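You operate a simulated robot arm through the tools that you are given. There is no shell and no other tool.

You run a simulated robot arm. Do the job below in one go: nothing can be reset, and whatever is moved stays where it is left.

JOB
Swish the foam off both toys in the bath, then drain the tub.
Fine: the orange ring and the purple rope, back in their places on the grate; the red lever opens the drain; wait till the tub is empty; blue lever stays off.
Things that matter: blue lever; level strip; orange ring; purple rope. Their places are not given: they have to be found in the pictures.

The check looks at the end state, three seconds after you hand in, the way a careful person would. Anything else that was tipped, shoved, dropped, spilled or broken makes it a failure.

ROBOT AND FRAMES
A 6-joint arm with a two-finger gripper, fixed in place. Base frame: the origin is at the foot of the arm, x ahead of it, y to its left, z up; the work surface is at about z = 800. Lengths are in mm, angles in rad, forces in N, time in s.
Its first joint turns from -2.897 to 2.897 rad. Payload 3.43 kg.
The TCP is the grasp point between the finger pads, 20 mm short of the fingertips. In the tool frame z runs along the fingers and y along their closing line. The gripper opens to 190 mm. The gripper's body begins 248 mm behind the TCP.
Orientation is told as [roll, pitch, yaw] about the base's x, y, z axes, in that order, counted from this pose: with the fingers straight down and closing along the base's y, the tool's x points along the base's -x, its y along +y and its z along -z.

CONTROLS
- The arm moves only by the tool apply_moves. Its argument "commands" is a list of rows, each a list of 6 numbers: the shift along the base's x, y, z in mm, then the turn, a rotation vector about the base's x, y, z in rad. In form: [[dx, dy, dz, rx, ry, rz], ...]. A call has 1 to 20 rows; each row is the pose to reach, as a shift and turn from the pose commanded when the call began. "fingers" is the opening, from 0 (shut) to 1 (fully open), set as the call begins (left out, the last holds). Each row takes 0.2 s and may step no farther than 50 mm and 0.15 rad from the row before; otherwise, or with a gripper value out of range, the whole call is refused. Where a pose cannot be reached the arm comes as near as it can. A force on the tool above 90 N (or 10 N above the force at the start of the call, whichever is more), or a blocked arm, ends the call early, and 0.2 s more pass. Each finger travels about 45 mm/s and halts on what it meets, pressing with about 45 N; the grip force reading is that of the motor and also rises with nothing between the fingers. The clock runs only during rows and for 0.2 s after the last one: add rows that repeat a pose to give the fingers time. It gives the time, the measured TCP pose, the force on the tool (base axes), the opening and the grip force at its end, in the units of the frame above (readings bear some noise), with the torque about the TCP (base axes, N m) and any sound that the robot's microphone picked up.
- Cameras (640 x 400 px; columns grow to the right, rows downward): "scene" is fixed at [398.4, 650.7, 1536.3]; the picture's right is [-0.46, -0.89, 0.00], its down [-0.64, 0.33, -0.69] and it looks along [0.61, -0.32, -0.72] (base axes); focal length 254 px, centre (320, 200). "wrist" rides on the gripper at [70, -8, -288] in the tool frame; the picture's right is [0.12, 0.99, 0.00], its down [-0.96, 0.11, -0.25] and it looks along [-0.25, 0.03, 0.97] (tool axes); focal length 261 px, centre (320, 200).
- grab_frame(camera): a new picture of that camera. No time passes.
- slide_trunk(by): slides the trunk up (or, below 0, down) by that many mm; the arm rides with it, the base frame stays. It gives what a move gives, with no picture.
- point_at(camera, pixels): for up to 12 pixels [column, row] of the newest picture of that camera ("zoom" is the newest enlarged one), the place [x, y, z] in the base frame of the surface seen there, good to about 3 mm. No time passes.
- close_up(camera, box): a new picture of the part [left, top, right, bottom] of that camera's present view, enlarged. No time passes.
- finish_job(): hands the job in; it is judged then, once.

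Leave the gripper open and the arm clear of the work at the hand-in unless told otherwise.

The tools are called after "Call:" by a JSON object that holds its "name" and its "arguments". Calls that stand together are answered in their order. apply_moves: Moves the arm, as the interface text tells. Its arguments: {"type":"object","properties":{"commands":{"type":"array","items":{"type":"array","items":{"type":"number"}}},"fingers":{"type":"number"}},"required":["commands"]} The other tools are called the same way: slide_trunk (by) slides the trunk up or down; grab_frame (camera) takes a picture; point_at (camera, pixels) gives the place of the surface under pixels of a picture; close_up (camera, box) takes an enlarged picture of a part of a camera's view; finish_job () hands the job in.

At the start:

```text
time: 0.0
ee_pos: [720.8, 12.7, 1241.6]
orientation: [-0.001, -0.001, 0.001]
contact_force: [0.1, 0.7, 0.5]
wrist_torque: [-0.04, -0.02, 0.0]
grip_width: 189.9
grip_force: 0.1
trunk travel left (down, up): [-175.0, 65.0]
```

scene: 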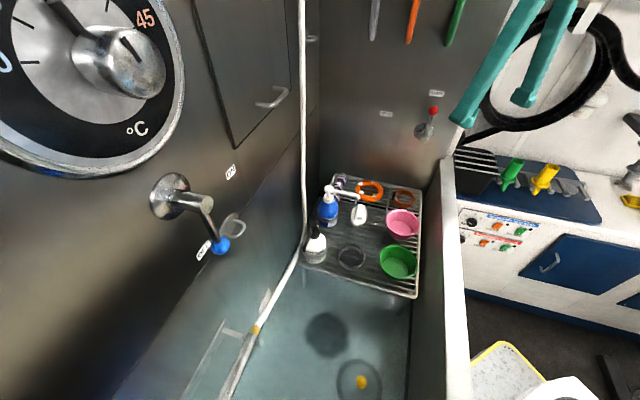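
wrist: 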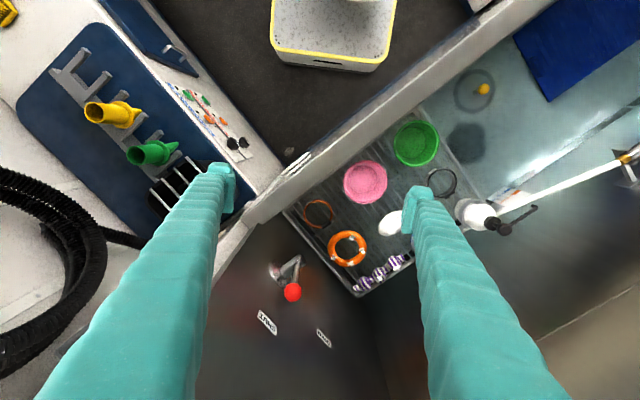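

I see a tub with a grate across one end. On it are an orange ring near scene px (369,190), a purple rope near (341,182), bottles, a pink cup, a green bowl and others. A red lever is near (430,120) and a blue lever near (220,245). I'll look closer before moving.

Call:
{"name": "close_up", "arguments": {"camera": "scene", "box": [290, 80, 450, 180]}}

Call:
{"name": "close_up", "arguments": {"camera": "scene", "box": [290, 160, 450, 300]}}

Call:
{"name": "close_up", "arguments": {"camera": "scene", "box": [140, 160, 300, 300]}}

Call:
{"name": "close_up", "arguments": {"camera": "scene", "box": [180, 260, 460, 400]}}

Call:
{"name": "close_up", "arguments": {"camera": "wrist", "box": [240, 100, 500, 340]}}

```text
4.00 times, centred on (370, 130) of scene
```

zoom: 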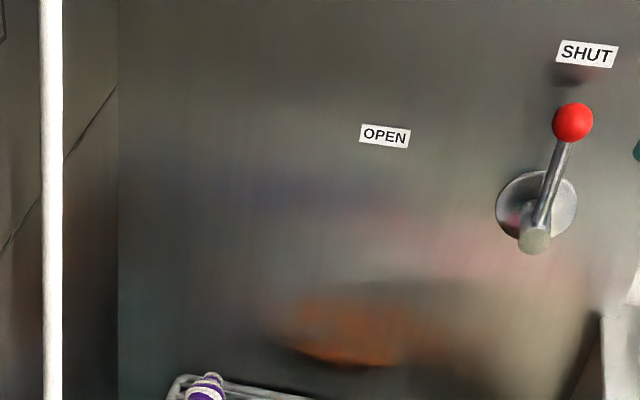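

```text
2.86 times, centred on (370, 230) of scene
```

zoom: 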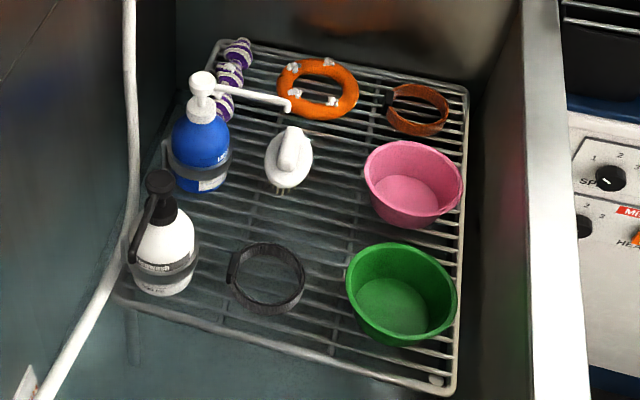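

```text
2.86 times, centred on (220, 230) of scene
```

zoom: 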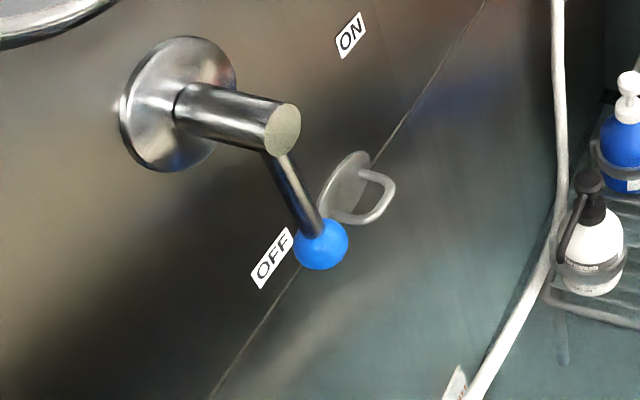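

```text
2.29 times, centred on (320, 330) of scene
```

zoom: 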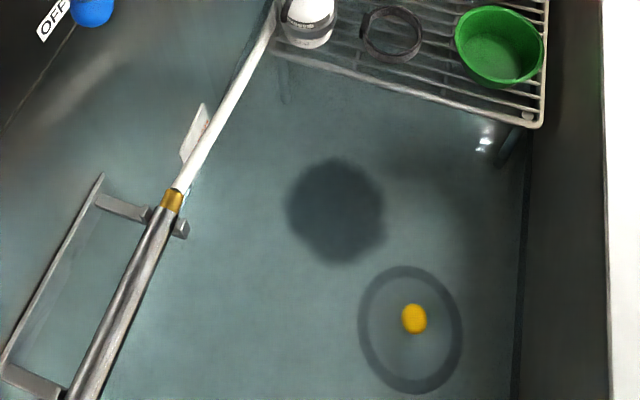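

```text
1.67 times, centred on (370, 220) of wrist
```

zoom: 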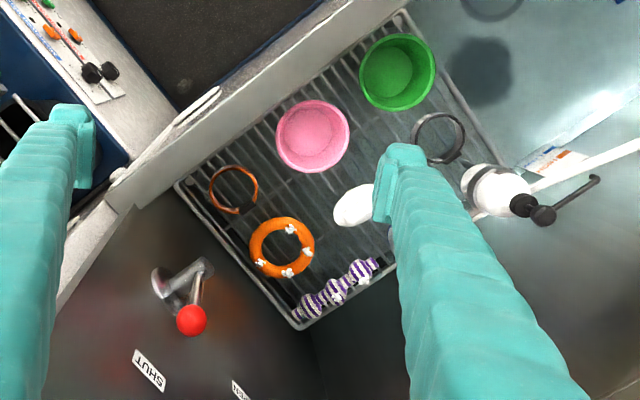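

The red lever stands at SHUT, with OPEN to its left in the scene view. The blue lever is at OFF. White foam specks sit on the ring and the rope. Next I'll measure points in the scene picture.

Call:
{"name": "grab_frame", "arguments": {"camera": "scene"}}

Call:
{"name": "point_at", "arguments": {"camera": "scene", "pixels": [[433, 110], [423, 140], [386, 113], [437, 93], [350, 100], [320, 320], [280, 340], [400, 340], [449, 300], [416, 297], [306, 262], [362, 381]]}}

Call:
{"name": "close_up", "arguments": {"camera": "wrist", "box": [300, 180, 440, 300]}}

Call:
{"name": "point_at", "arguments": {"camera": "zoom", "pixels": [[100, 200], [200, 230]]}}

```text
taken
```

scene: 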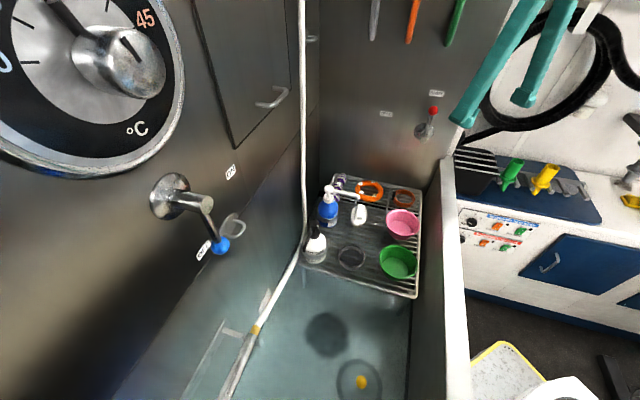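

```text
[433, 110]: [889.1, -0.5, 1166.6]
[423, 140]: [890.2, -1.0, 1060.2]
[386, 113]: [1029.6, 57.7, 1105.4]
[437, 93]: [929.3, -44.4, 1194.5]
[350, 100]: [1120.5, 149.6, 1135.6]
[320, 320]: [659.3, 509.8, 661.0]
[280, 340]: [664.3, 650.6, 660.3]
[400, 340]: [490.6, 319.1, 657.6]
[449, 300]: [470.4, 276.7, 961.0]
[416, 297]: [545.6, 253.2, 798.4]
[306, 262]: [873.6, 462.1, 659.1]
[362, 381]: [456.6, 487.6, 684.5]
```

```text
3.33 times, centred on (370, 240) of wrist
```

zoom: 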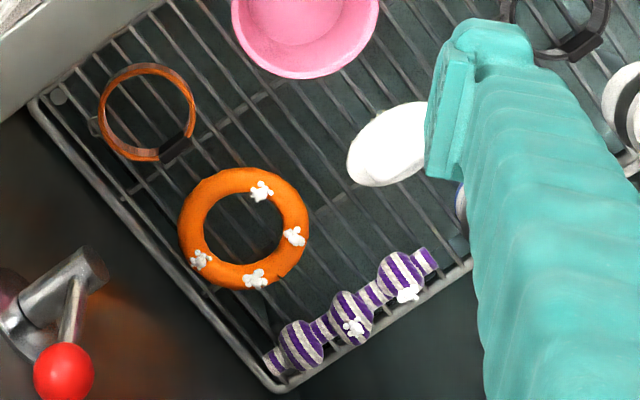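

```text
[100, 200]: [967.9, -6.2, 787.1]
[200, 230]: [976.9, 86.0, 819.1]
```

The points show the tub turned about 45° in plan. The lever wall runs along (0.7, 0.71), and the grate is at z≈800. Now I need the level strip, the water surface and a clearer view of the tub floor.

Call:
{"name": "close_up", "arguments": {"camera": "scene", "box": [240, 270, 304, 310]}}

Call:
{"name": "point_at", "arguments": {"camera": "zoom", "pixels": [[320, 200], [260, 250], [280, 300], [200, 200]]}}

Call:
{"name": "close_up", "arguments": {"camera": "wrist", "box": [430, 40, 640, 240]}}

Call:
{"name": "close_up", "arguments": {"camera": "scene", "box": [290, 290, 430, 400]}}

```text
10.00 times, centred on (272, 290) of scene
```

zoom: 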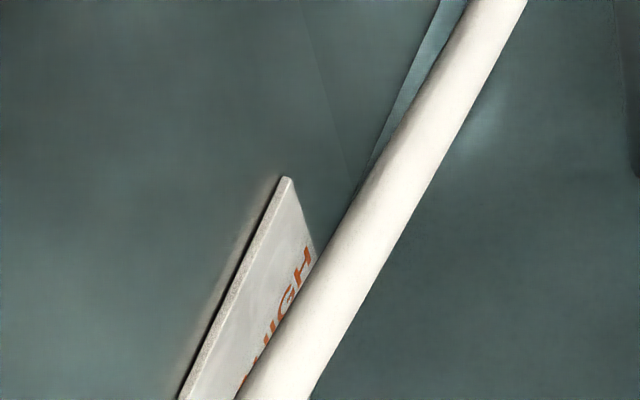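

```text
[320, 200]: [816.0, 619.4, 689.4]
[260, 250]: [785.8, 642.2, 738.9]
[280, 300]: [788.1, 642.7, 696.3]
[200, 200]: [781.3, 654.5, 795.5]
```

```text
2.00 times, centred on (535, 140) of wrist
```

zoom: 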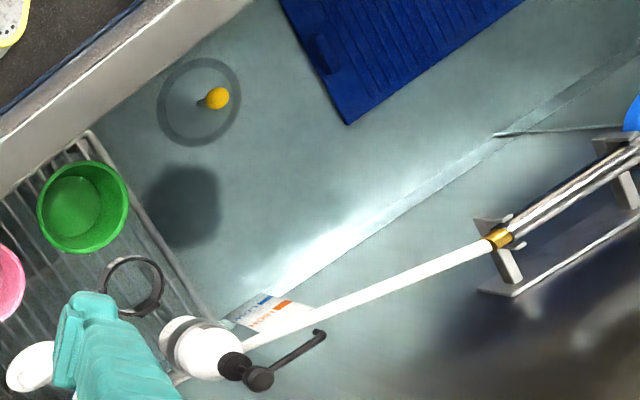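

```text
3.64 times, centred on (360, 345) of scene
```

zoom: 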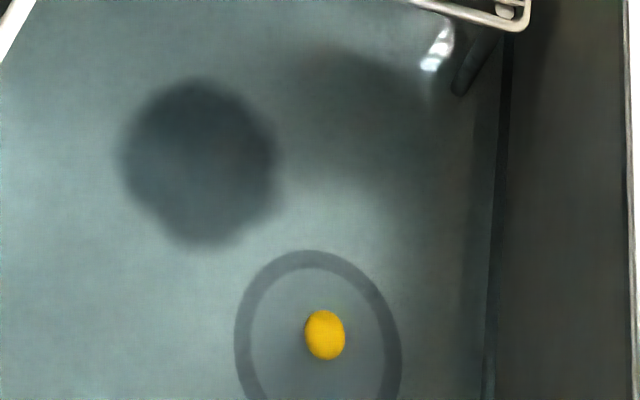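

I found the level strip, with HIGH in orange and LOW in blue, on the tub's far wall. Next I'll zoom on it from the wrist camera and measure the marks, floor, water, yellow bit and dark disk.

Call:
{"name": "close_up", "arguments": {"camera": "wrist", "box": [530, 170, 610, 220]}}

Call:
{"name": "point_at", "arguments": {"camera": "zoom", "pixels": [[130, 160], [110, 190], [250, 140], [330, 170], [60, 100], [200, 80], [100, 280], [390, 140]]}}

Call:
{"name": "point_at", "arguments": {"camera": "wrist", "pixels": [[482, 89], [475, 91], [465, 143], [480, 75], [540, 130], [500, 160], [580, 60], [530, 20]]}}

```text
8.00 times, centred on (570, 195) of wrist
```

zoom: 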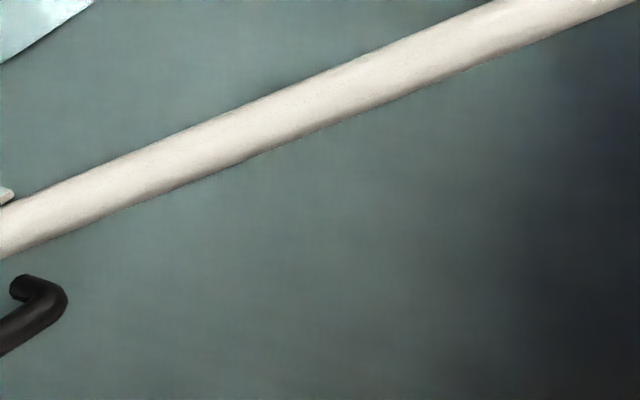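

```text
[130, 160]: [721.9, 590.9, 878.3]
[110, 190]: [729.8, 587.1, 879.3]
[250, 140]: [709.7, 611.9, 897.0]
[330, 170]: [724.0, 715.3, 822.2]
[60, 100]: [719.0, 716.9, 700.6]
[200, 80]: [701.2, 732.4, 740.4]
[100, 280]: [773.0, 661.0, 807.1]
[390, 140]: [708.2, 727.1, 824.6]
```

```text
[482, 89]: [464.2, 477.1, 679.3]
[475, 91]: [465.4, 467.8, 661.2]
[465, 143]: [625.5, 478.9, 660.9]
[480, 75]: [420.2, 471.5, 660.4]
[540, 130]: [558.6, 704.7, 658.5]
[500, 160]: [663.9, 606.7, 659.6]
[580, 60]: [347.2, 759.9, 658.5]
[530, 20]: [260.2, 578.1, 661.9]
```

The enlarged view is wider than the box I asked for, so the strip is at about wrist px (507,195). I'll zoom there.

Call:
{"name": "close_up", "arguments": {"camera": "wrist", "box": [475, 170, 555, 220]}}

Call:
{"name": "point_at", "arguments": {"camera": "zoom", "pixels": [[120, 200], [160, 140], [200, 180], [250, 180], [300, 200], [350, 180], [100, 230], [60, 150], [250, 100], [400, 100]]}}

```text
8.00 times, centred on (515, 195) of wrist
```

zoom: 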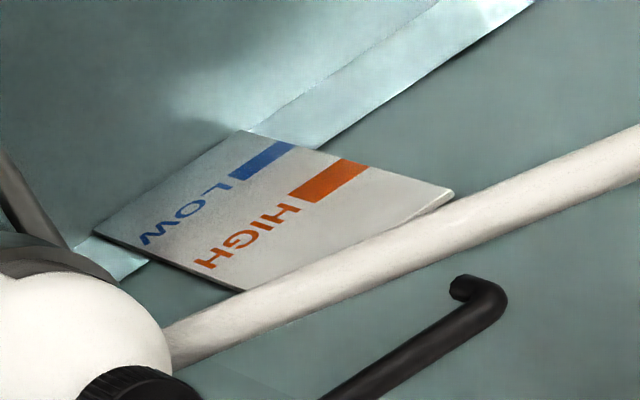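

```text
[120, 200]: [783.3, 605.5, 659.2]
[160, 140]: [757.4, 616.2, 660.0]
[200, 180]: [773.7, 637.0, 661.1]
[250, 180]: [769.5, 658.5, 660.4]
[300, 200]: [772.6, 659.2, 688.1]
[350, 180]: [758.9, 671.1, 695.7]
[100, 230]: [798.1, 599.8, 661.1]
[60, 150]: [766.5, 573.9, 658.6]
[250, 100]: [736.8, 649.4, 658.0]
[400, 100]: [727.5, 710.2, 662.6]
```

The water surface is at z≈660, between the LOW and HIGH bars. Next I'll measure the ring, the rope and the neighbouring objects in a wrist zoom.

Call:
{"name": "close_up", "arguments": {"camera": "wrist", "box": [310, 210, 420, 300]}}

Call:
{"name": "point_at", "arguments": {"camera": "zoom", "pixels": [[100, 140], [240, 150], [170, 75], [170, 225], [170, 150], [205, 335], [250, 300], [320, 270], [350, 230], [395, 190], [430, 180], [225, 315]]}}

```text
4.44 times, centred on (365, 255) of wrist
```

zoom: 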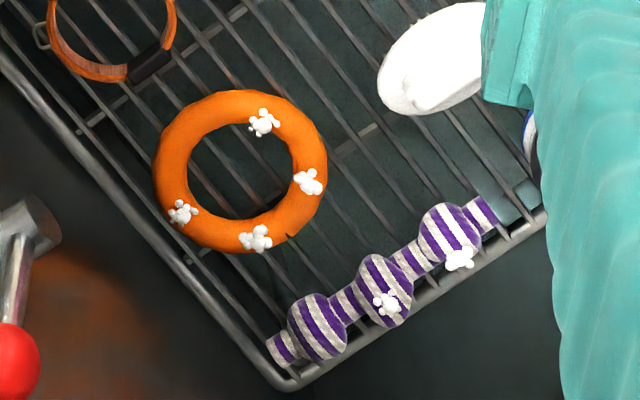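

```text
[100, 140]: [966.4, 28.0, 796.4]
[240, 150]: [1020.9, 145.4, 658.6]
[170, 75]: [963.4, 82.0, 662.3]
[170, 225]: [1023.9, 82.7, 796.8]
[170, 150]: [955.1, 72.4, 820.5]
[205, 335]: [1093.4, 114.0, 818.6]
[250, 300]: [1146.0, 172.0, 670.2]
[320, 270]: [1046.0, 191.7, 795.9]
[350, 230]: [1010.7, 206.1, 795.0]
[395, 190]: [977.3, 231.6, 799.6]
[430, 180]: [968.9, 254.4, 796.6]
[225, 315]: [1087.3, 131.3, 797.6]
```

With this zoom in front of me, the ring is centred near zoom px (241,171). The rope's balls are at (318,327), (385,285) and (449,233). I'll measure those.

Call:
{"name": "point_at", "arguments": {"camera": "zoom", "pixels": [[173, 171], [308, 155], [225, 106], [255, 232], [200, 115], [290, 215], [280, 348], [318, 327], [352, 303], [385, 278], [449, 233], [485, 213]]}}

Call:
{"name": "point_at", "arguments": {"camera": "zoom", "pixels": [[264, 120], [310, 182], [255, 240], [182, 213], [386, 303], [460, 260], [285, 385], [540, 220], [75, 130], [192, 261], [410, 255], [125, 70]]}}

```text
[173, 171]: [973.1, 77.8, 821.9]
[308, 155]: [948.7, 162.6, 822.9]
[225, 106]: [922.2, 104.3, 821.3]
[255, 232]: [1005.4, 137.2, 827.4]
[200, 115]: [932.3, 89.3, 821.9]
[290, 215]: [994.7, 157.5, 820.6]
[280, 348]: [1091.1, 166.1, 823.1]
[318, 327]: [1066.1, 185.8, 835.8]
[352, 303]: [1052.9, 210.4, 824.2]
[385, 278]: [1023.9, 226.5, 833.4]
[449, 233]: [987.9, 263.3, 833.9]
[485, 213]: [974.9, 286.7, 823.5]
```

```text
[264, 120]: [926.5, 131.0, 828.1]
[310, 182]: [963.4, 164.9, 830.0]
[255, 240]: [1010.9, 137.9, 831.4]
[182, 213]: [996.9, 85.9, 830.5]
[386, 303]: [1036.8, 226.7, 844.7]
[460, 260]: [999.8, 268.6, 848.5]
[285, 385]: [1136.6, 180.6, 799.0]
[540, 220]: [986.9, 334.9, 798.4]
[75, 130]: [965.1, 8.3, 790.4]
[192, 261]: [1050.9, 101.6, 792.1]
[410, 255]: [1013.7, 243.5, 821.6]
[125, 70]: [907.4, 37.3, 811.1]
```

Measured positions:
- **Ring:** centre about (963,121), tube top at z≈821.
- **Rope:** from about (1091,166) to (975,287), lying parallel to the far wall.
- **Grate:** wires at about z 797.

The right finger hides the blue pump bottle beside the rope. I'll move the wrist over the open middle of the tub, staying high, to get a clear view.

Call:
{"name": "apply_moves", "arguments": {"commands": [[-20, 45, 0, 0, 0, 0], [-40, 90, 0, 0, 0, 0], [-60, 135, 0, 0, 0, 0], [-80, 180, 0, 0, 0, 0], [-90, 220, 0, 0, 0, 0], [-90, 260, 0, 0, 0, 0], [-90, 300, 0, 0, 0, 0]], "fingers": 1}}

Call:
{"name": "grab_frame", "arguments": {"camera": "wrist"}}

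Call:
{"name": "grab_frame", "arguments": {"camera": "scene"}}

```text
time: 1.6
ee_pos: [632.2, 312.3, 1238.5]
orientation: [-0.001, -0.001, -0.001]
contact_force: [-0.5, -0.5, 0.9]
wrist_torque: [0.18, -0.07, 0.0]
grip_width: 190.1
grip_force: 0.1
trunk travel left (down, up): [-175.0, 65.0]
```

```text
taken
```

wrist: 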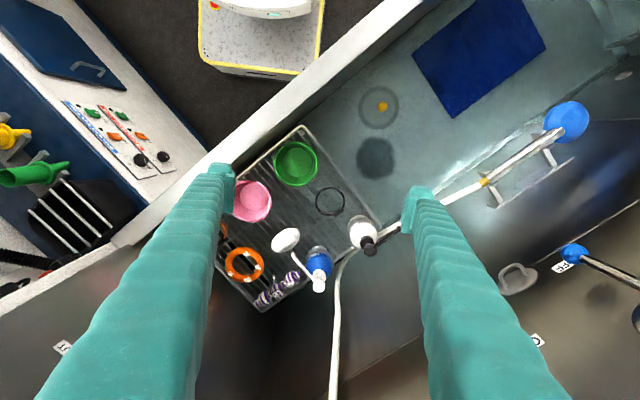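

```text
taken
```

scene: 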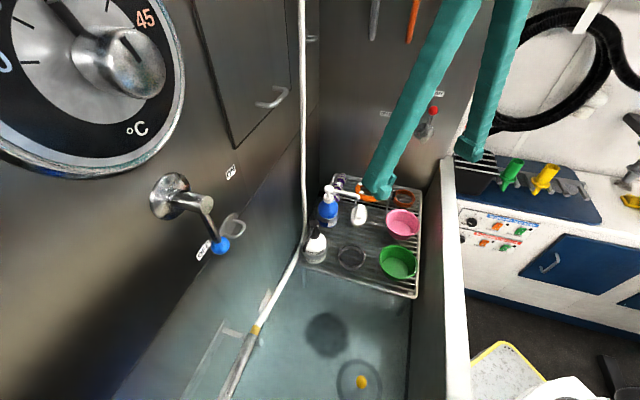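

The view between the fingers is clear now. I'll enlarge the grate (px 220–390, 120–320) and then measure the bottles.

Call:
{"name": "close_up", "arguments": {"camera": "wrist", "box": [220, 220, 380, 320]}}

Call:
{"name": "point_at", "arguments": {"camera": "wrist", "pixels": [[320, 285], [318, 265], [298, 262], [285, 240], [365, 230], [370, 250], [331, 200], [264, 298], [278, 288], [291, 278], [318, 250], [341, 300]]}}

Call:
{"name": "close_up", "arguments": {"camera": "wrist", "box": [330, 60, 610, 235]}}

```text
4.00 times, centred on (300, 270) of wrist
```

zoom: 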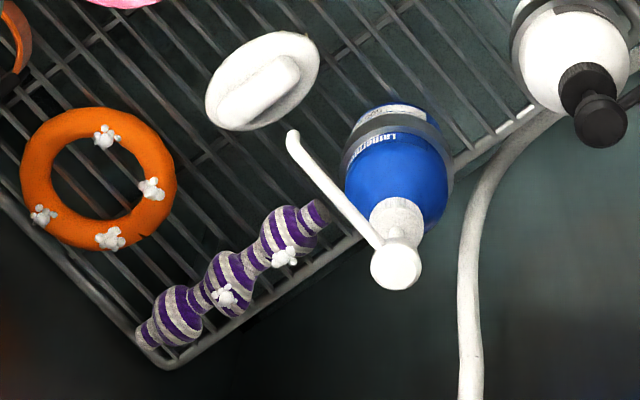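

```text
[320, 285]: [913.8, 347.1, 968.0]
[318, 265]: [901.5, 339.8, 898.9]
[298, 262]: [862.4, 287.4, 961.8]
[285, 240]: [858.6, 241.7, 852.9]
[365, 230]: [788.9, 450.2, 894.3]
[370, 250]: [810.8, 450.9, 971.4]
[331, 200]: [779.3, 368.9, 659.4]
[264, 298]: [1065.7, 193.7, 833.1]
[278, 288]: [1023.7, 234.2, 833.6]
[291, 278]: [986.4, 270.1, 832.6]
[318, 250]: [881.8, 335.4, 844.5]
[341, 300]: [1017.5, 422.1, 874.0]
```

```text
2.29 times, centred on (470, 148) of wrist
```

zoom: 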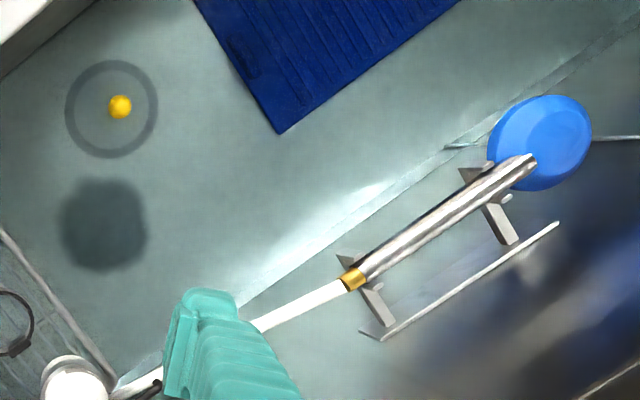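

The blue pump bottle's spout runs at z≈962, around (912,345) to (858,280). It's clear of the rope, but I need to keep away from it. Now I'll work out the water depth by zooming on the waterline and the floor edge.

Call:
{"name": "close_up", "arguments": {"camera": "wrist", "box": [440, 120, 520, 170]}}

Call:
{"name": "close_up", "arguments": {"camera": "wrist", "box": [300, 50, 460, 150]}}

Call:
{"name": "point_at", "arguments": {"camera": "wrist", "pixels": [[566, 120], [480, 60], [540, 50], [453, 115], [415, 60], [382, 105], [378, 107], [360, 105], [378, 88], [485, 182], [512, 205], [540, 165]]}}

```text
8.00 times, centred on (480, 145) of wrist
```

zoom: 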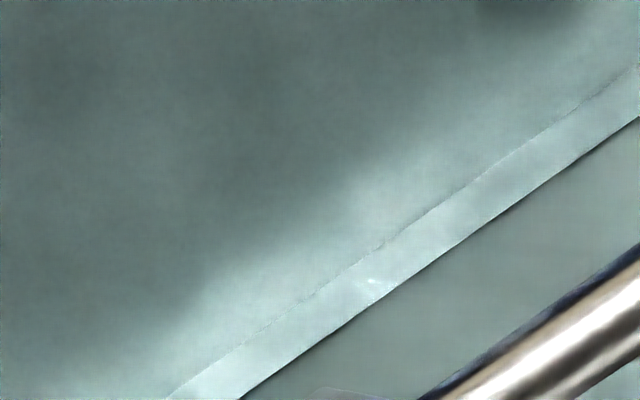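

```text
4.00 times, centred on (380, 100) of wrist
```

zoom: 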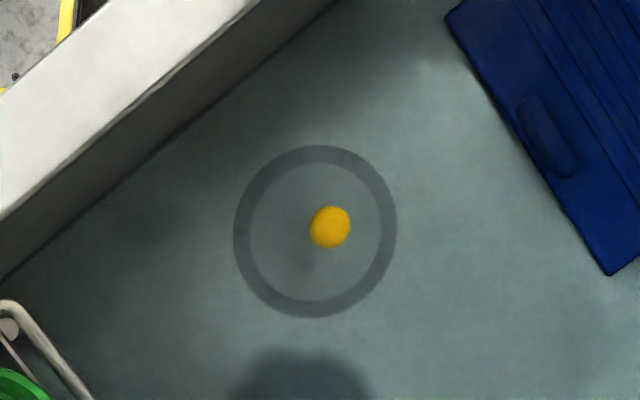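

```text
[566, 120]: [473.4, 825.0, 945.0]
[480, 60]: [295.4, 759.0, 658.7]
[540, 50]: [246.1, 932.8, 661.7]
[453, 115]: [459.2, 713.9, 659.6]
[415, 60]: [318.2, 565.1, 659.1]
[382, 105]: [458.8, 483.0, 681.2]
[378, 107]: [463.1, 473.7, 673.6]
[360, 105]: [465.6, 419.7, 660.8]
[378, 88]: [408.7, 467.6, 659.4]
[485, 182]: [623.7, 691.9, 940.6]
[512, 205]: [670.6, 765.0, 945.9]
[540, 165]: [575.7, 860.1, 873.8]
```

The floor works out at z≈624, so the water is about 36 mm deep. Before planning a path, I'll measure the utensils hanging on the back wall, the lever, and the nearby dish and cups in the scene view.

Call:
{"name": "point_at", "arguments": {"camera": "scene", "pixels": [[374, 32], [411, 38], [375, 8], [412, 8], [455, 12], [437, 93], [429, 125], [421, 131], [358, 213], [359, 195], [341, 193], [330, 189]]}}

Call:
{"name": "close_up", "arguments": {"camera": "scene", "box": [340, 0, 480, 90]}}

Call:
{"name": "close_up", "arguments": {"camera": "scene", "box": [310, 165, 430, 240]}}

```text
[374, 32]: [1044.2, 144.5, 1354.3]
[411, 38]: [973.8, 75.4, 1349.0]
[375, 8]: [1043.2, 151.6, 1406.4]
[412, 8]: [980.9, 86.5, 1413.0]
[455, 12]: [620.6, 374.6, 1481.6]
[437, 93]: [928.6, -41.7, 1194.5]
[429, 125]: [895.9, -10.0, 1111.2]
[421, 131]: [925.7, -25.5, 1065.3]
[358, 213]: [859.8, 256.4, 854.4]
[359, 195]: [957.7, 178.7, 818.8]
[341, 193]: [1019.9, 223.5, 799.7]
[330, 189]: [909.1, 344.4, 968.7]
```

```text
4.44 times, centred on (410, 45) of scene
```

zoom: 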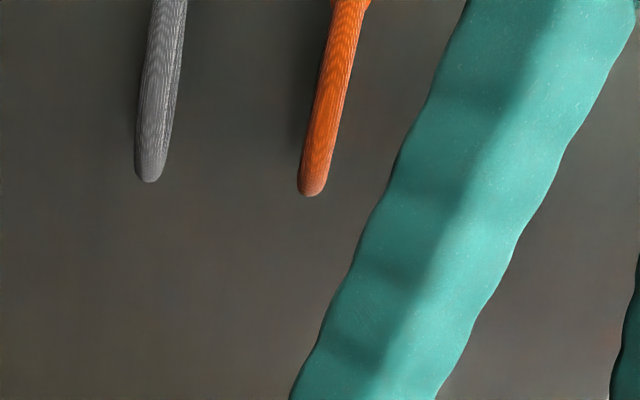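

```text
5.33 times, centred on (370, 202) of scene
```

zoom: 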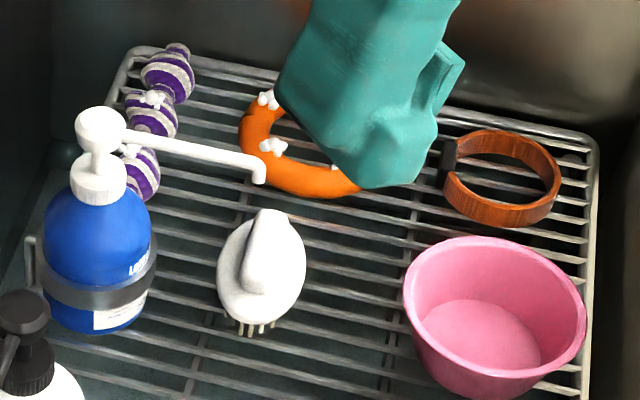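

The utensils hang about 50 mm off the back wall (bottoms at z≈1340), so the gripper body must stay away from that wall up high.

For the ring I'll grip the tube on its tub-centre side, closing perpendicular to the back wall (yaw +45°), with one finger inside the hole. I'll travel there high up, turning and narrowing the fingers as I go.

Call:
{"name": "apply_moves", "arguments": {"commands": [[31, -14, 0, 0, 0, 0.1], [63, -27, 0, 0, 0, 0.2], [94, -41, 0, 0, 0, 0.3], [126, -55, 0, 0, 0, 0.4], [157, -69, 0, 0, 0, 0.5], [188, -82, 0, 0, 0, 0.6], [220, -96, 0, 0, 0, 0.7], [251, -110, 0, 0, 0, 0.785], [251, -110, 0, 0, 0, 0.785]], "fingers": 0.33}}

Call:
{"name": "grab_frame", "arguments": {"camera": "wrist"}}

Call:
{"name": "grab_frame", "arguments": {"camera": "scene"}}

```text
time: 3.6
ee_pos: [877.4, 202.9, 1236.1]
orientation: [-0.003, -0.006, 0.785]
contact_force: [0.1, 0.3, 0.2]
wrist_torque: [0.01, 0.02, 0.02]
grip_width: 62.8
grip_force: 0.2
out of reach, approached as far as the arm can: row 8, 9
trunk travel left (down, up): [-175.0, 65.0]
```

```text
taken
```

wrist: 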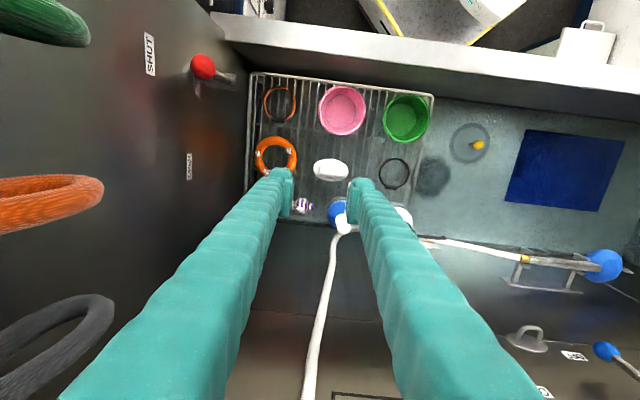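

```text
taken
```

scene: 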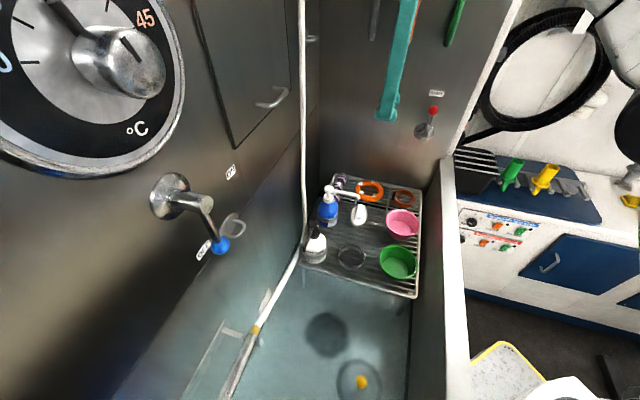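

The arm can't quite stretch that far while high, but its reach improves lower down. The way down here is clear, with the fingers between the ring and the pump spout. I'll descend to about z=900.

Call:
{"name": "apply_moves", "arguments": {"commands": [[0, 0, -40, 0, 0, 0], [0, 0, -80, 0, 0, 0], [0, 0, -120, 0, 0, 0], [0, 0, -160, 0, 0, 0], [0, 0, -200, 0, 0, 0], [0, 0, -240, 0, 0, 0], [0, 0, -280, 0, 0, 0], [0, 0, -310, 0, 0, 0], [0, 0, -340, 0, 0, 0]]}}

Call:
{"name": "grab_frame", "arguments": {"camera": "wrist"}}

Call:
{"name": "grab_frame", "arguments": {"camera": "scene"}}

```text
time: 5.6
ee_pos: [878.0, 201.1, 899.7]
orientation: [0.0, 0.001, 0.783]
contact_force: [-0.2, -0.9, 0.8]
wrist_torque: [-0.02, -0.05, -0.01]
grip_width: 62.6
grip_force: 0.0
trunk travel left (down, up): [-175.0, 65.0]
```

```text
taken
```

wrist: 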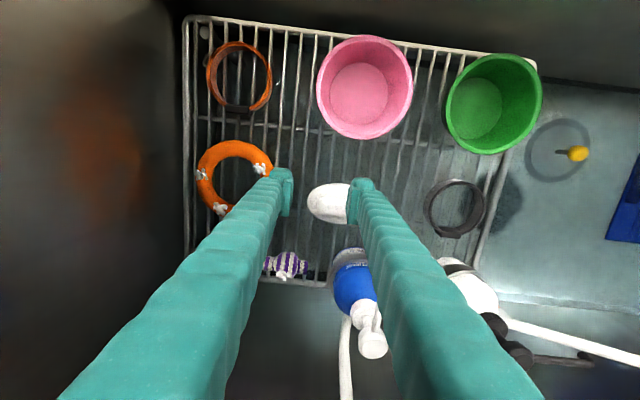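

```text
taken
```

scene: 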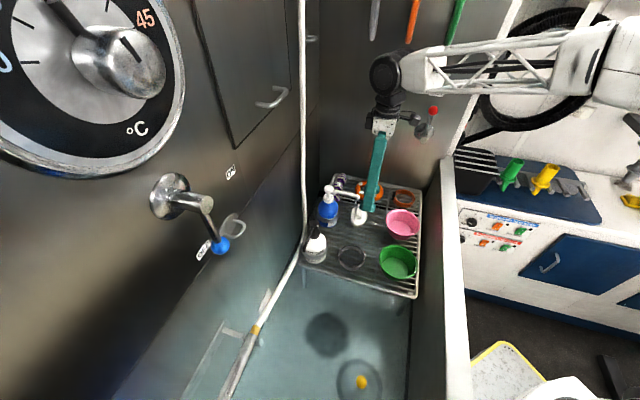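

The descent went well. From this closer view I'll refine the ring's position (near wrist px (232,178)) and check where the wrist joint sits.

Call:
{"name": "close_up", "arguments": {"camera": "wrist", "box": [180, 120, 300, 240]}}

Call:
{"name": "point_at", "arguments": {"camera": "wrist", "pixels": [[204, 175], [232, 148], [265, 160], [218, 205], [212, 155], [250, 150], [233, 178], [210, 195], [197, 176], [232, 141]]}}

Call:
{"name": "point_at", "arguments": {"camera": "scene", "pixels": [[385, 75], [410, 75], [383, 128], [410, 118], [430, 130], [370, 205], [378, 160]]}}

```text
3.33 times, centred on (240, 180) of wrist
```

zoom: 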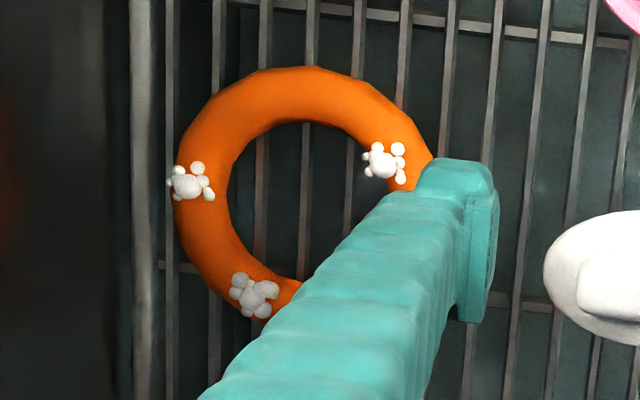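

```text
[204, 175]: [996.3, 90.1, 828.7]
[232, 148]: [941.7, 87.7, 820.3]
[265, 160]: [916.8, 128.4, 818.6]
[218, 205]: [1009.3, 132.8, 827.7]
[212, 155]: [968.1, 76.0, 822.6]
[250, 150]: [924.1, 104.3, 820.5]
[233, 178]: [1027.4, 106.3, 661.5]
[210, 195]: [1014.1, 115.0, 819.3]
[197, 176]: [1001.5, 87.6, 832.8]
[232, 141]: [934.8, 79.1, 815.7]
```

```text
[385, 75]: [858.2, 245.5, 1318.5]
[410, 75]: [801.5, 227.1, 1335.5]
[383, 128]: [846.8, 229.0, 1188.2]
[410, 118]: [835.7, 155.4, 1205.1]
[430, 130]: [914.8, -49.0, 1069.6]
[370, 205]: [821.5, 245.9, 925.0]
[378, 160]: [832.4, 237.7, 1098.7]
```

Foam sits on the ring at about −29°, 44°, 115° and 181° around it, so the bare stretch is on the front-rim side. I'll grip there: TCP about (929,100), closing along (0.866,0.5), which is yaw −60°. That keeps the body clear of the lever knob and the back wall. At safe height I'll shift to (895,140) and turn.

Call:
{"name": "apply_moves", "arguments": {"commands": [[1, -5, 0, 0, 0, -0.14], [3, -10, 0, 0, 0, -0.28], [4, -14, 0, 0, 0, -0.42], [5, -19, 0, 0, 0, -0.56], [7, -24, 0, 0, 0, -0.7], [8, -28, 0, 0, 0, -0.84], [9, -33, 0, 0, 0, -0.98], [10, -38, 0, 0, 0, -1.12], [12, -42, 0, 0, 0, -1.26], [13, -47, 0, 0, 0, -1.4], [14, -52, 0, 0, 0, -1.54], [16, -57, 0, 0, 0, -1.68], [17, -61, 0, 0, 0, -1.82], [17, -61, 0, 0, 0, -1.832]], "fingers": 0.3}}

Call:
{"name": "grab_frame", "arguments": {"camera": "wrist"}}

Call:
{"name": "grab_frame", "arguments": {"camera": "scene"}}

```text
time: 8.6
ee_pos: [896.7, 140.5, 897.0]
orientation: [0.0, 0.0, -1.049]
contact_force: [0.2, 0.4, -0.7]
wrist_torque: [-0.01, 0.04, 0.01]
grip_width: 56.9
grip_force: 0.1
trunk travel left (down, up): [-175.0, 65.0]
```

```text
taken
```

wrist: 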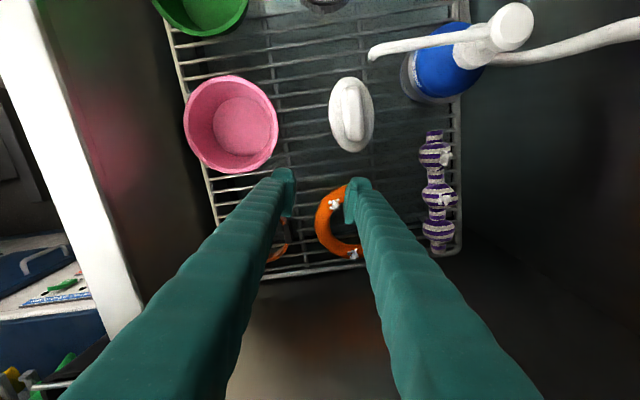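

```text
taken
```

scene: 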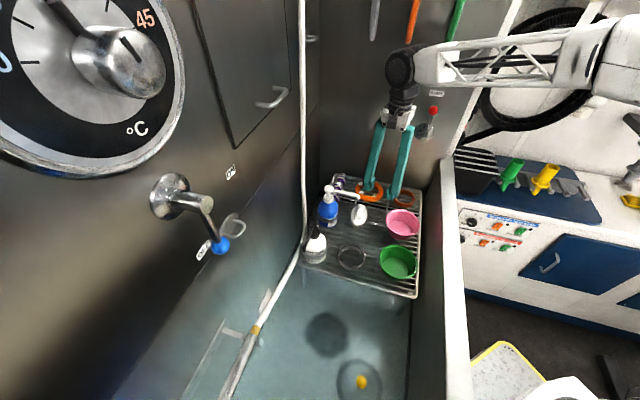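

I'm in position with yaw −1.05, and the rope is now visible from above at px (438,190). I'll record detailed rope points here, and the strap's edge near px (278,255), before moving over the ring.

Call:
{"name": "close_up", "arguments": {"camera": "wrist", "box": [390, 110, 490, 270]}}

Call:
{"name": "point_at", "arguments": {"camera": "wrist", "pixels": [[434, 133], [436, 153], [437, 173], [440, 195], [439, 214], [439, 232], [439, 248], [447, 157], [447, 200], [419, 153], [421, 195], [452, 240]]}}

Call:
{"name": "apply_moves", "arguments": {"commands": [[16, -20, -10, 0, 0, 0], [32.7, -40, -20, 0, 0, 0], [32.7, -40, -27, 0, 0, 0]]}}

Call:
{"name": "grab_frame", "arguments": {"camera": "wrist"}}

Call:
{"name": "close_up", "arguments": {"camera": "scene", "box": [330, 160, 430, 220]}}

```text
2.50 times, centred on (440, 190) of wrist
```

zoom: 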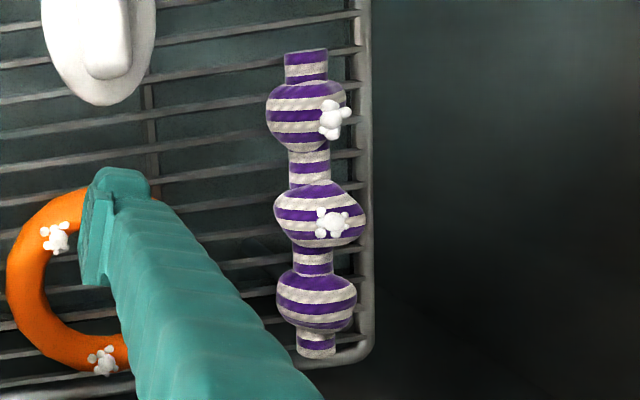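

```text
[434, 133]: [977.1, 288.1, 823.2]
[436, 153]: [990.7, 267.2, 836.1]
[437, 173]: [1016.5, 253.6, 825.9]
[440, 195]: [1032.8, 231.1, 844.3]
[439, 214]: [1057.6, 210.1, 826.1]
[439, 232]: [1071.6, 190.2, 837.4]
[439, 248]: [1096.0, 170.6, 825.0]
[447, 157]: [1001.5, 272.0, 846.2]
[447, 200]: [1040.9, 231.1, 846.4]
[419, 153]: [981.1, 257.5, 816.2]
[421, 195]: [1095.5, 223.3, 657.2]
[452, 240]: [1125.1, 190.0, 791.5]
```

```text
time: 9.4
ee_pos: [926.7, 101.0, 870.5]
orientation: [0.001, 0.001, -1.047]
contact_force: [0.2, 0.6, -0.3]
wrist_torque: [0.03, -0.03, 0.01]
grip_width: 57.1
grip_force: 0.1
trunk travel left (down, up): [-175.0, 65.0]
```

```text
taken
```

wrist: 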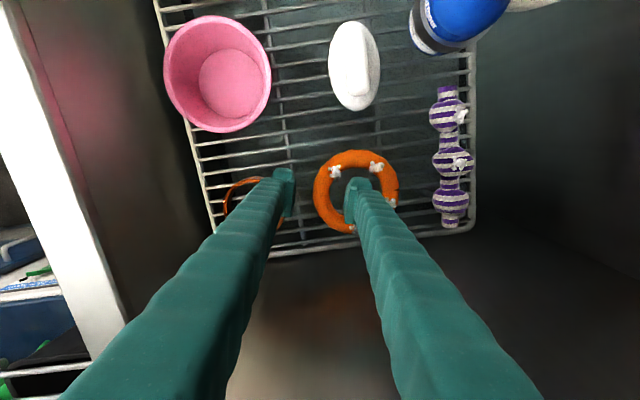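

```text
6.40 times, centred on (380, 190) of scene
```

zoom: 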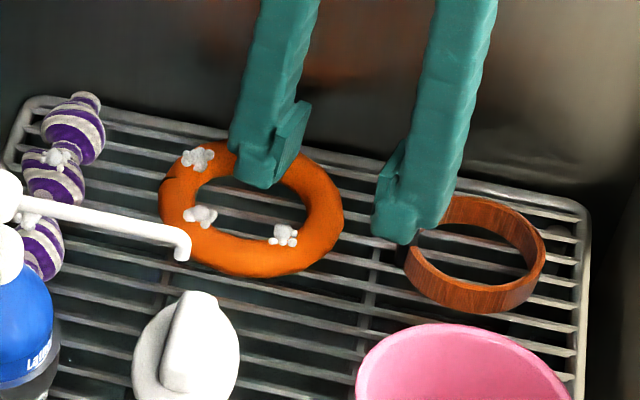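

The outer finger will land close to the orange-brown strap. I'll measure the strap edges and the ring in this scene zoom to check the clearance before lowering.

Call:
{"name": "point_at", "arguments": {"camera": "zoom", "pixels": [[411, 262], [420, 270], [412, 245], [450, 203], [480, 202], [540, 245], [470, 292], [395, 240], [270, 180], [250, 265], [180, 205], [335, 210]]}}

Call:
{"name": "point_at", "arguments": {"camera": "wrist", "pixels": [[227, 200], [240, 184], [255, 180], [281, 224], [232, 215], [290, 185], [355, 190], [320, 185], [345, 158], [390, 180], [375, 160], [330, 215]]}}

```text
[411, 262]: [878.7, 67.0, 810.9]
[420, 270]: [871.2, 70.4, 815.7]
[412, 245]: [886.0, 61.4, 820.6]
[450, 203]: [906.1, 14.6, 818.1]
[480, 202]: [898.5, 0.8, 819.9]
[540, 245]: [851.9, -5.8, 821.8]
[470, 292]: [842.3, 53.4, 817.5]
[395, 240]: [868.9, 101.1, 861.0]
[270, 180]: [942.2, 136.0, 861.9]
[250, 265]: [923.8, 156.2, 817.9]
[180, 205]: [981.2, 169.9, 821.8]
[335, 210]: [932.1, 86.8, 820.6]
```

```text
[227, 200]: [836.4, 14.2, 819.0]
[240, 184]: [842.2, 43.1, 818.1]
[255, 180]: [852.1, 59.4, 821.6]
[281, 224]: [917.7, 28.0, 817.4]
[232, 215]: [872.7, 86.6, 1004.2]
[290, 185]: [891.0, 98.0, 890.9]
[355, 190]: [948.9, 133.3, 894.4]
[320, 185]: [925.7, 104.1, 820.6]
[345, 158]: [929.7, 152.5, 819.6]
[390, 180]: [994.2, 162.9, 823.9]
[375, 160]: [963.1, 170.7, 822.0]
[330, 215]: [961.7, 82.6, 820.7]
```

That check helped: the strap's edge would be right under the outer finger's corner. Gripping straight from the −x side of the ring instead (TCP about (923,120), closing along x, yaw −90°) gives roughly 30 mm clearance to the strap. It also stays off the foam. I'll turn there at this height with a narrower opening.

Call:
{"name": "apply_moves", "arguments": {"commands": [[-1, 5, 0, 0, 0, -0.13], [-2, 10, 0, 0, 0, -0.26], [-3, 15, 0, 0, 0, -0.39], [-3.2, 19.5, 0, 0, 0, -0.522], [-3.2, 19.5, 0, 0, 0, -0.522]], "fingers": 0.25}}

Call:
{"name": "grab_frame", "arguments": {"camera": "wrist"}}

Call:
{"name": "close_up", "arguments": {"camera": "scene", "box": [330, 160, 430, 220]}}

```text
time: 10.6
ee_pos: [923.9, 120.6, 871.4]
orientation: [0.002, 0.0, -1.569]
contact_force: [0.3, -0.5, -0.5]
wrist_torque: [0.02, 0.0, 0.01]
grip_width: 47.4
grip_force: 0.0
trunk travel left (down, up): [-175.0, 65.0]
```

```text
taken
```

wrist: 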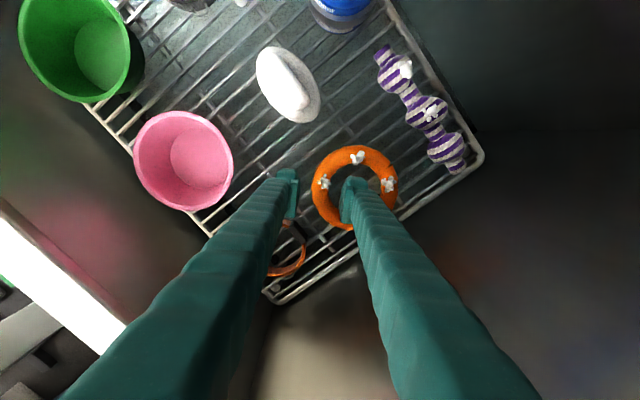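

```text
6.40 times, centred on (380, 190) of scene
```

zoom: 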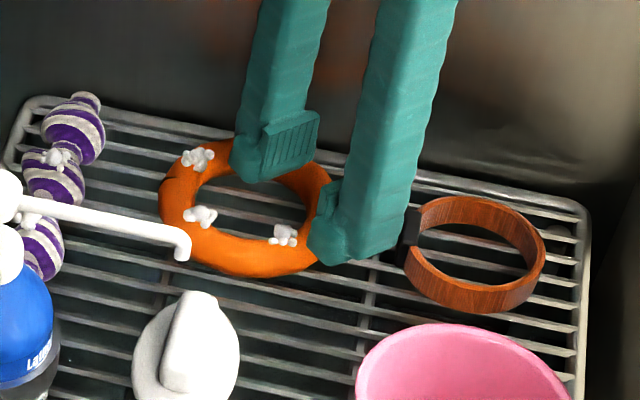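

The fingers straddle the tube's −x side with the inner finger over the hole, and the strap is clear. I'll lower in small steps to z≈822 (fingertips about 802, just above the grate wires) and watch the force.

Call:
{"name": "apply_moves", "arguments": {"commands": [[0, 0, -12, 0, 0, 0], [0, 0, -24, 0, 0, 0], [0, 0, -34, 0, 0, 0], [0, 0, -42, 0, 0, 0], [0, 0, -49, 0, 0, 0], [0, 0, -49, 0, 0, 0]]}}

Call:
{"name": "close_up", "arguments": {"camera": "scene", "box": [330, 160, 430, 220]}}

Call:
{"name": "grab_frame", "arguments": {"camera": "wrist"}}

```text
time: 12.0
ee_pos: [922.6, 121.0, 822.0]
orientation: [0.0, 0.001, -1.569]
contact_force: [0.5, 0.2, 0.5]
wrist_torque: [0.0, 0.03, -0.01]
grip_width: 47.4
grip_force: 0.1
trunk travel left (down, up): [-175.0, 65.0]
```

```text
6.40 times, centred on (380, 190) of scene
```

zoom: 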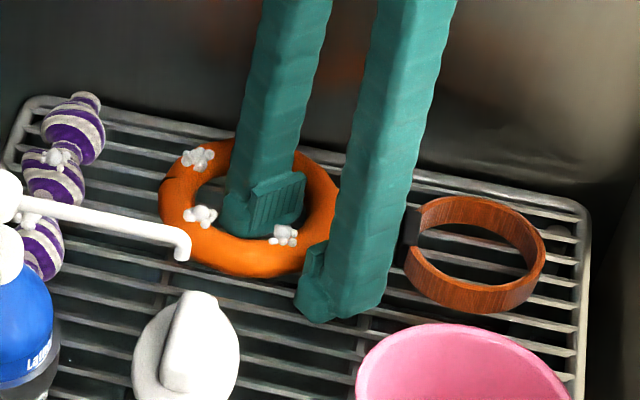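

```text
taken
```

wrist: 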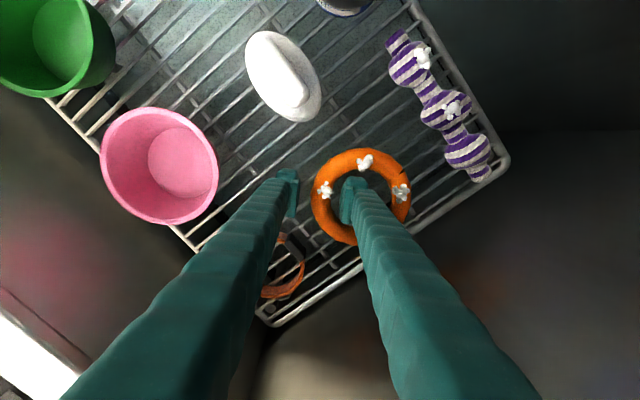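

The tube sits between the pads with even gaps and no contact yet. I'll close the fingers.

Call:
{"name": "apply_moves", "arguments": {"commands": [[0, 0, 0, 0, 0, 0], [0, 0, 0, 0, 0, 0], [0, 0, 0, 0, 0, 0], [0, 0, 0, 0, 0, 0]], "fingers": 0.05}}

Call:
{"name": "close_up", "arguments": {"camera": "scene", "box": [330, 160, 430, 220]}}

Call:
{"name": "grab_frame", "arguments": {"camera": "wrist"}}

```text
time: 13.0
ee_pos: [923.0, 120.6, 821.9]
orientation: [0.001, 0.001, -1.569]
contact_force: [0.1, 0.3, 1.4]
wrist_torque: [0.06, 0.02, -0.06]
grip_width: 27.5
grip_force: 44.9
trunk travel left (down, up): [-175.0, 65.0]
```

```text
6.40 times, centred on (380, 190) of scene
```

zoom: 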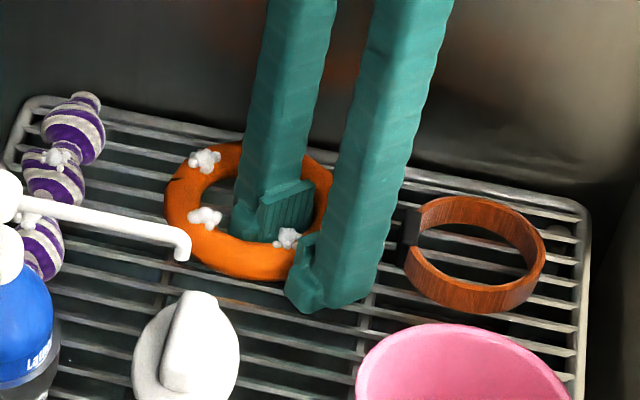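

```text
taken
```

wrist: 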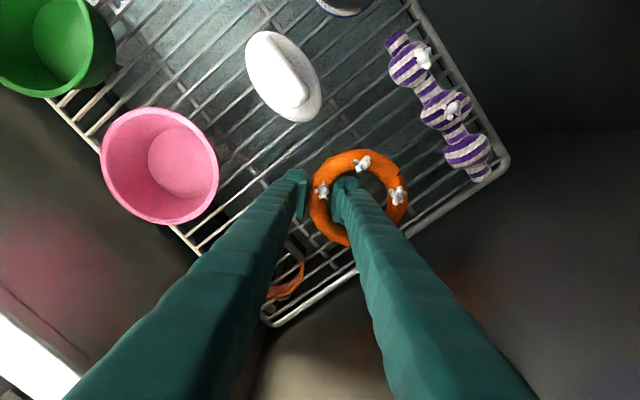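

The ring is held: width 27.5 mm, 45 N. Closing pulled it about 4 mm toward −x, and I'll correct that on return. Now I'll lift straight up 48 mm, then move away from the back wall while rising.

Call:
{"name": "apply_moves", "arguments": {"commands": [[0, 0, 12, 0, 0, 0], [0, 0, 30, 0, 0, 0], [0, 0, 48, 0, 0, 0], [-20, 10, 65, 0, 0, 0], [-42, 20, 85, 0, 0, 0], [-65, 30, 105, 0, 0, 0], [-85, 38, 130, 0, 0, 0], [-105, 45, 155, 0, 0, 0], [-115, 49, 180, 0, 0, 0], [-115, 49, 200, 0, 0, 0]]}}

Call:
{"name": "grab_frame", "arguments": {"camera": "wrist"}}

Call:
{"name": "grab_frame", "arguments": {"camera": "scene"}}

```text
time: 15.2
ee_pos: [807.7, 167.1, 1023.5]
orientation: [0.0, 0.001, -1.57]
contact_force: [1.0, -0.8, -1.1]
wrist_torque: [0.0, 0.02, 0.02]
grip_width: 27.7
grip_force: 44.8
trunk travel left (down, up): [-175.0, 65.0]
```

```text
taken
```

wrist: 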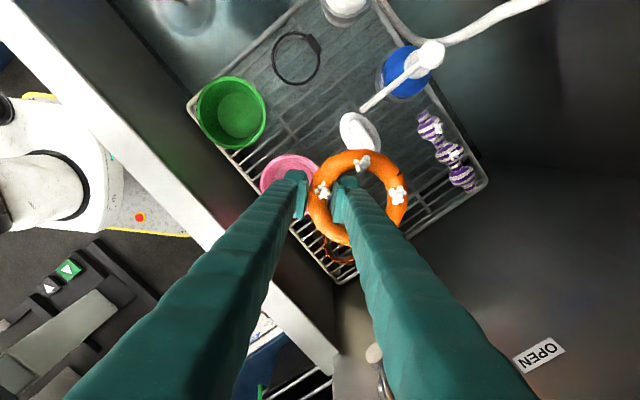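

```text
taken
```

scene: 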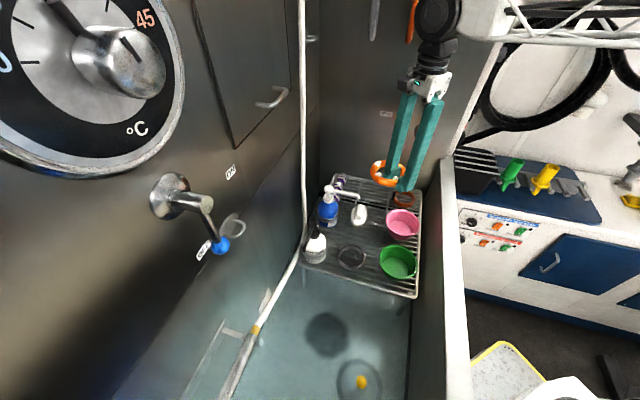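

The ring hangs level and secure. Now I'll carry it diagonally along the tub at this height, clear of the pump spouts, to above open water near (561,474).

Call:
{"name": "apply_moves", "arguments": {"commands": [[-25, 31, 0, 0, 0, 0], [-50, 62, 0, 0, 0, 0], [-75, 93, 0, 0, 0, 0], [-100, 124, 0, 0, 0, 0], [-125, 155, 0, 0, 0, 0], [-150, 186, 0, 0, 0, 0], [-175, 217, 0, 0, 0, 0], [-200, 248, 0, 0, 0, 0], [-225, 278, 0, 0, 0, 0], [-247, 305, 0, 0, 0, 0]]}}

Call:
{"name": "grab_frame", "arguments": {"camera": "wrist"}}

Call:
{"name": "grab_frame", "arguments": {"camera": "scene"}}

```text
time: 17.4
ee_pos: [563.1, 474.2, 1022.6]
orientation: [0.001, 0.002, -1.57]
contact_force: [0.5, -1.1, -1.2]
wrist_torque: [0.09, 0.08, 0.01]
grip_width: 27.5
grip_force: 45.3
trunk travel left (down, up): [-175.0, 65.0]
```

```text
taken
```

wrist: 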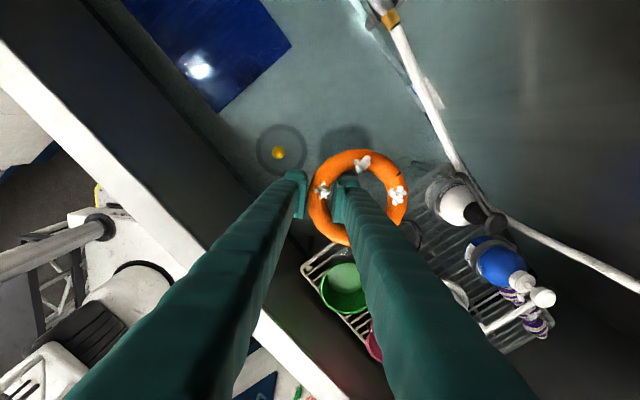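

```text
taken
```

scene: 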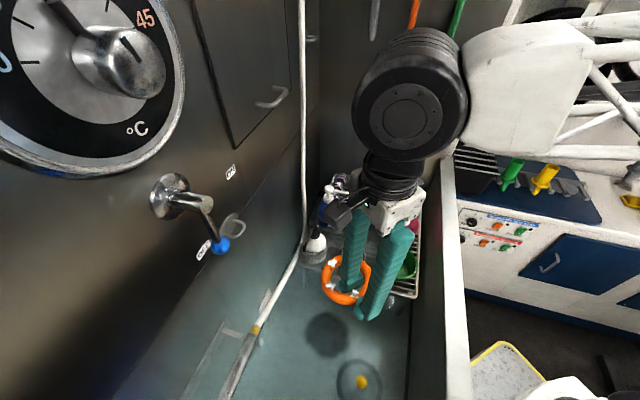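

The ring is above open water, with the drain and its yellow knob off to one side. I'll lower toward the surface, stopping at TCP z≈705.

Call:
{"name": "apply_moves", "arguments": {"commands": [[0, 0, -40, 0, 0, 0], [0, 0, -80, 0, 0, 0], [0, 0, -120, 0, 0, 0], [0, 0, -160, 0, 0, 0], [0, 0, -200, 0, 0, 0], [0, 0, -240, 0, 0, 0], [0, 0, -280, 0, 0, 0], [0, 0, -318, 0, 0, 0]]}}

Call:
{"name": "grab_frame", "arguments": {"camera": "wrist"}}

Call:
{"name": "grab_frame", "arguments": {"camera": "scene"}}

```text
time: 19.2
ee_pos: [560.5, 476.3, 706.0]
orientation: [-0.001, -0.001, -1.569]
contact_force: [-0.6, -0.7, 0.5]
wrist_torque: [0.06, -0.03, 0.0]
grip_width: 27.5
grip_force: 45.2
trunk travel left (down, up): [-175.0, 65.0]
```

```text
taken
```

wrist: 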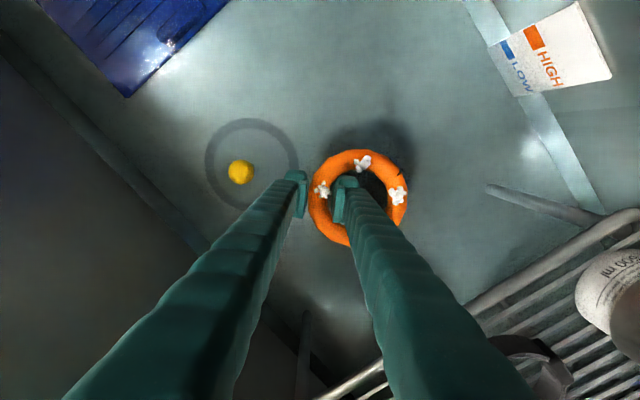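

```text
taken
```

scene: 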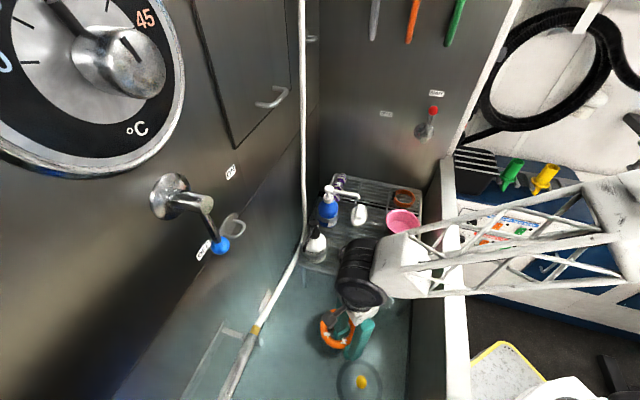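

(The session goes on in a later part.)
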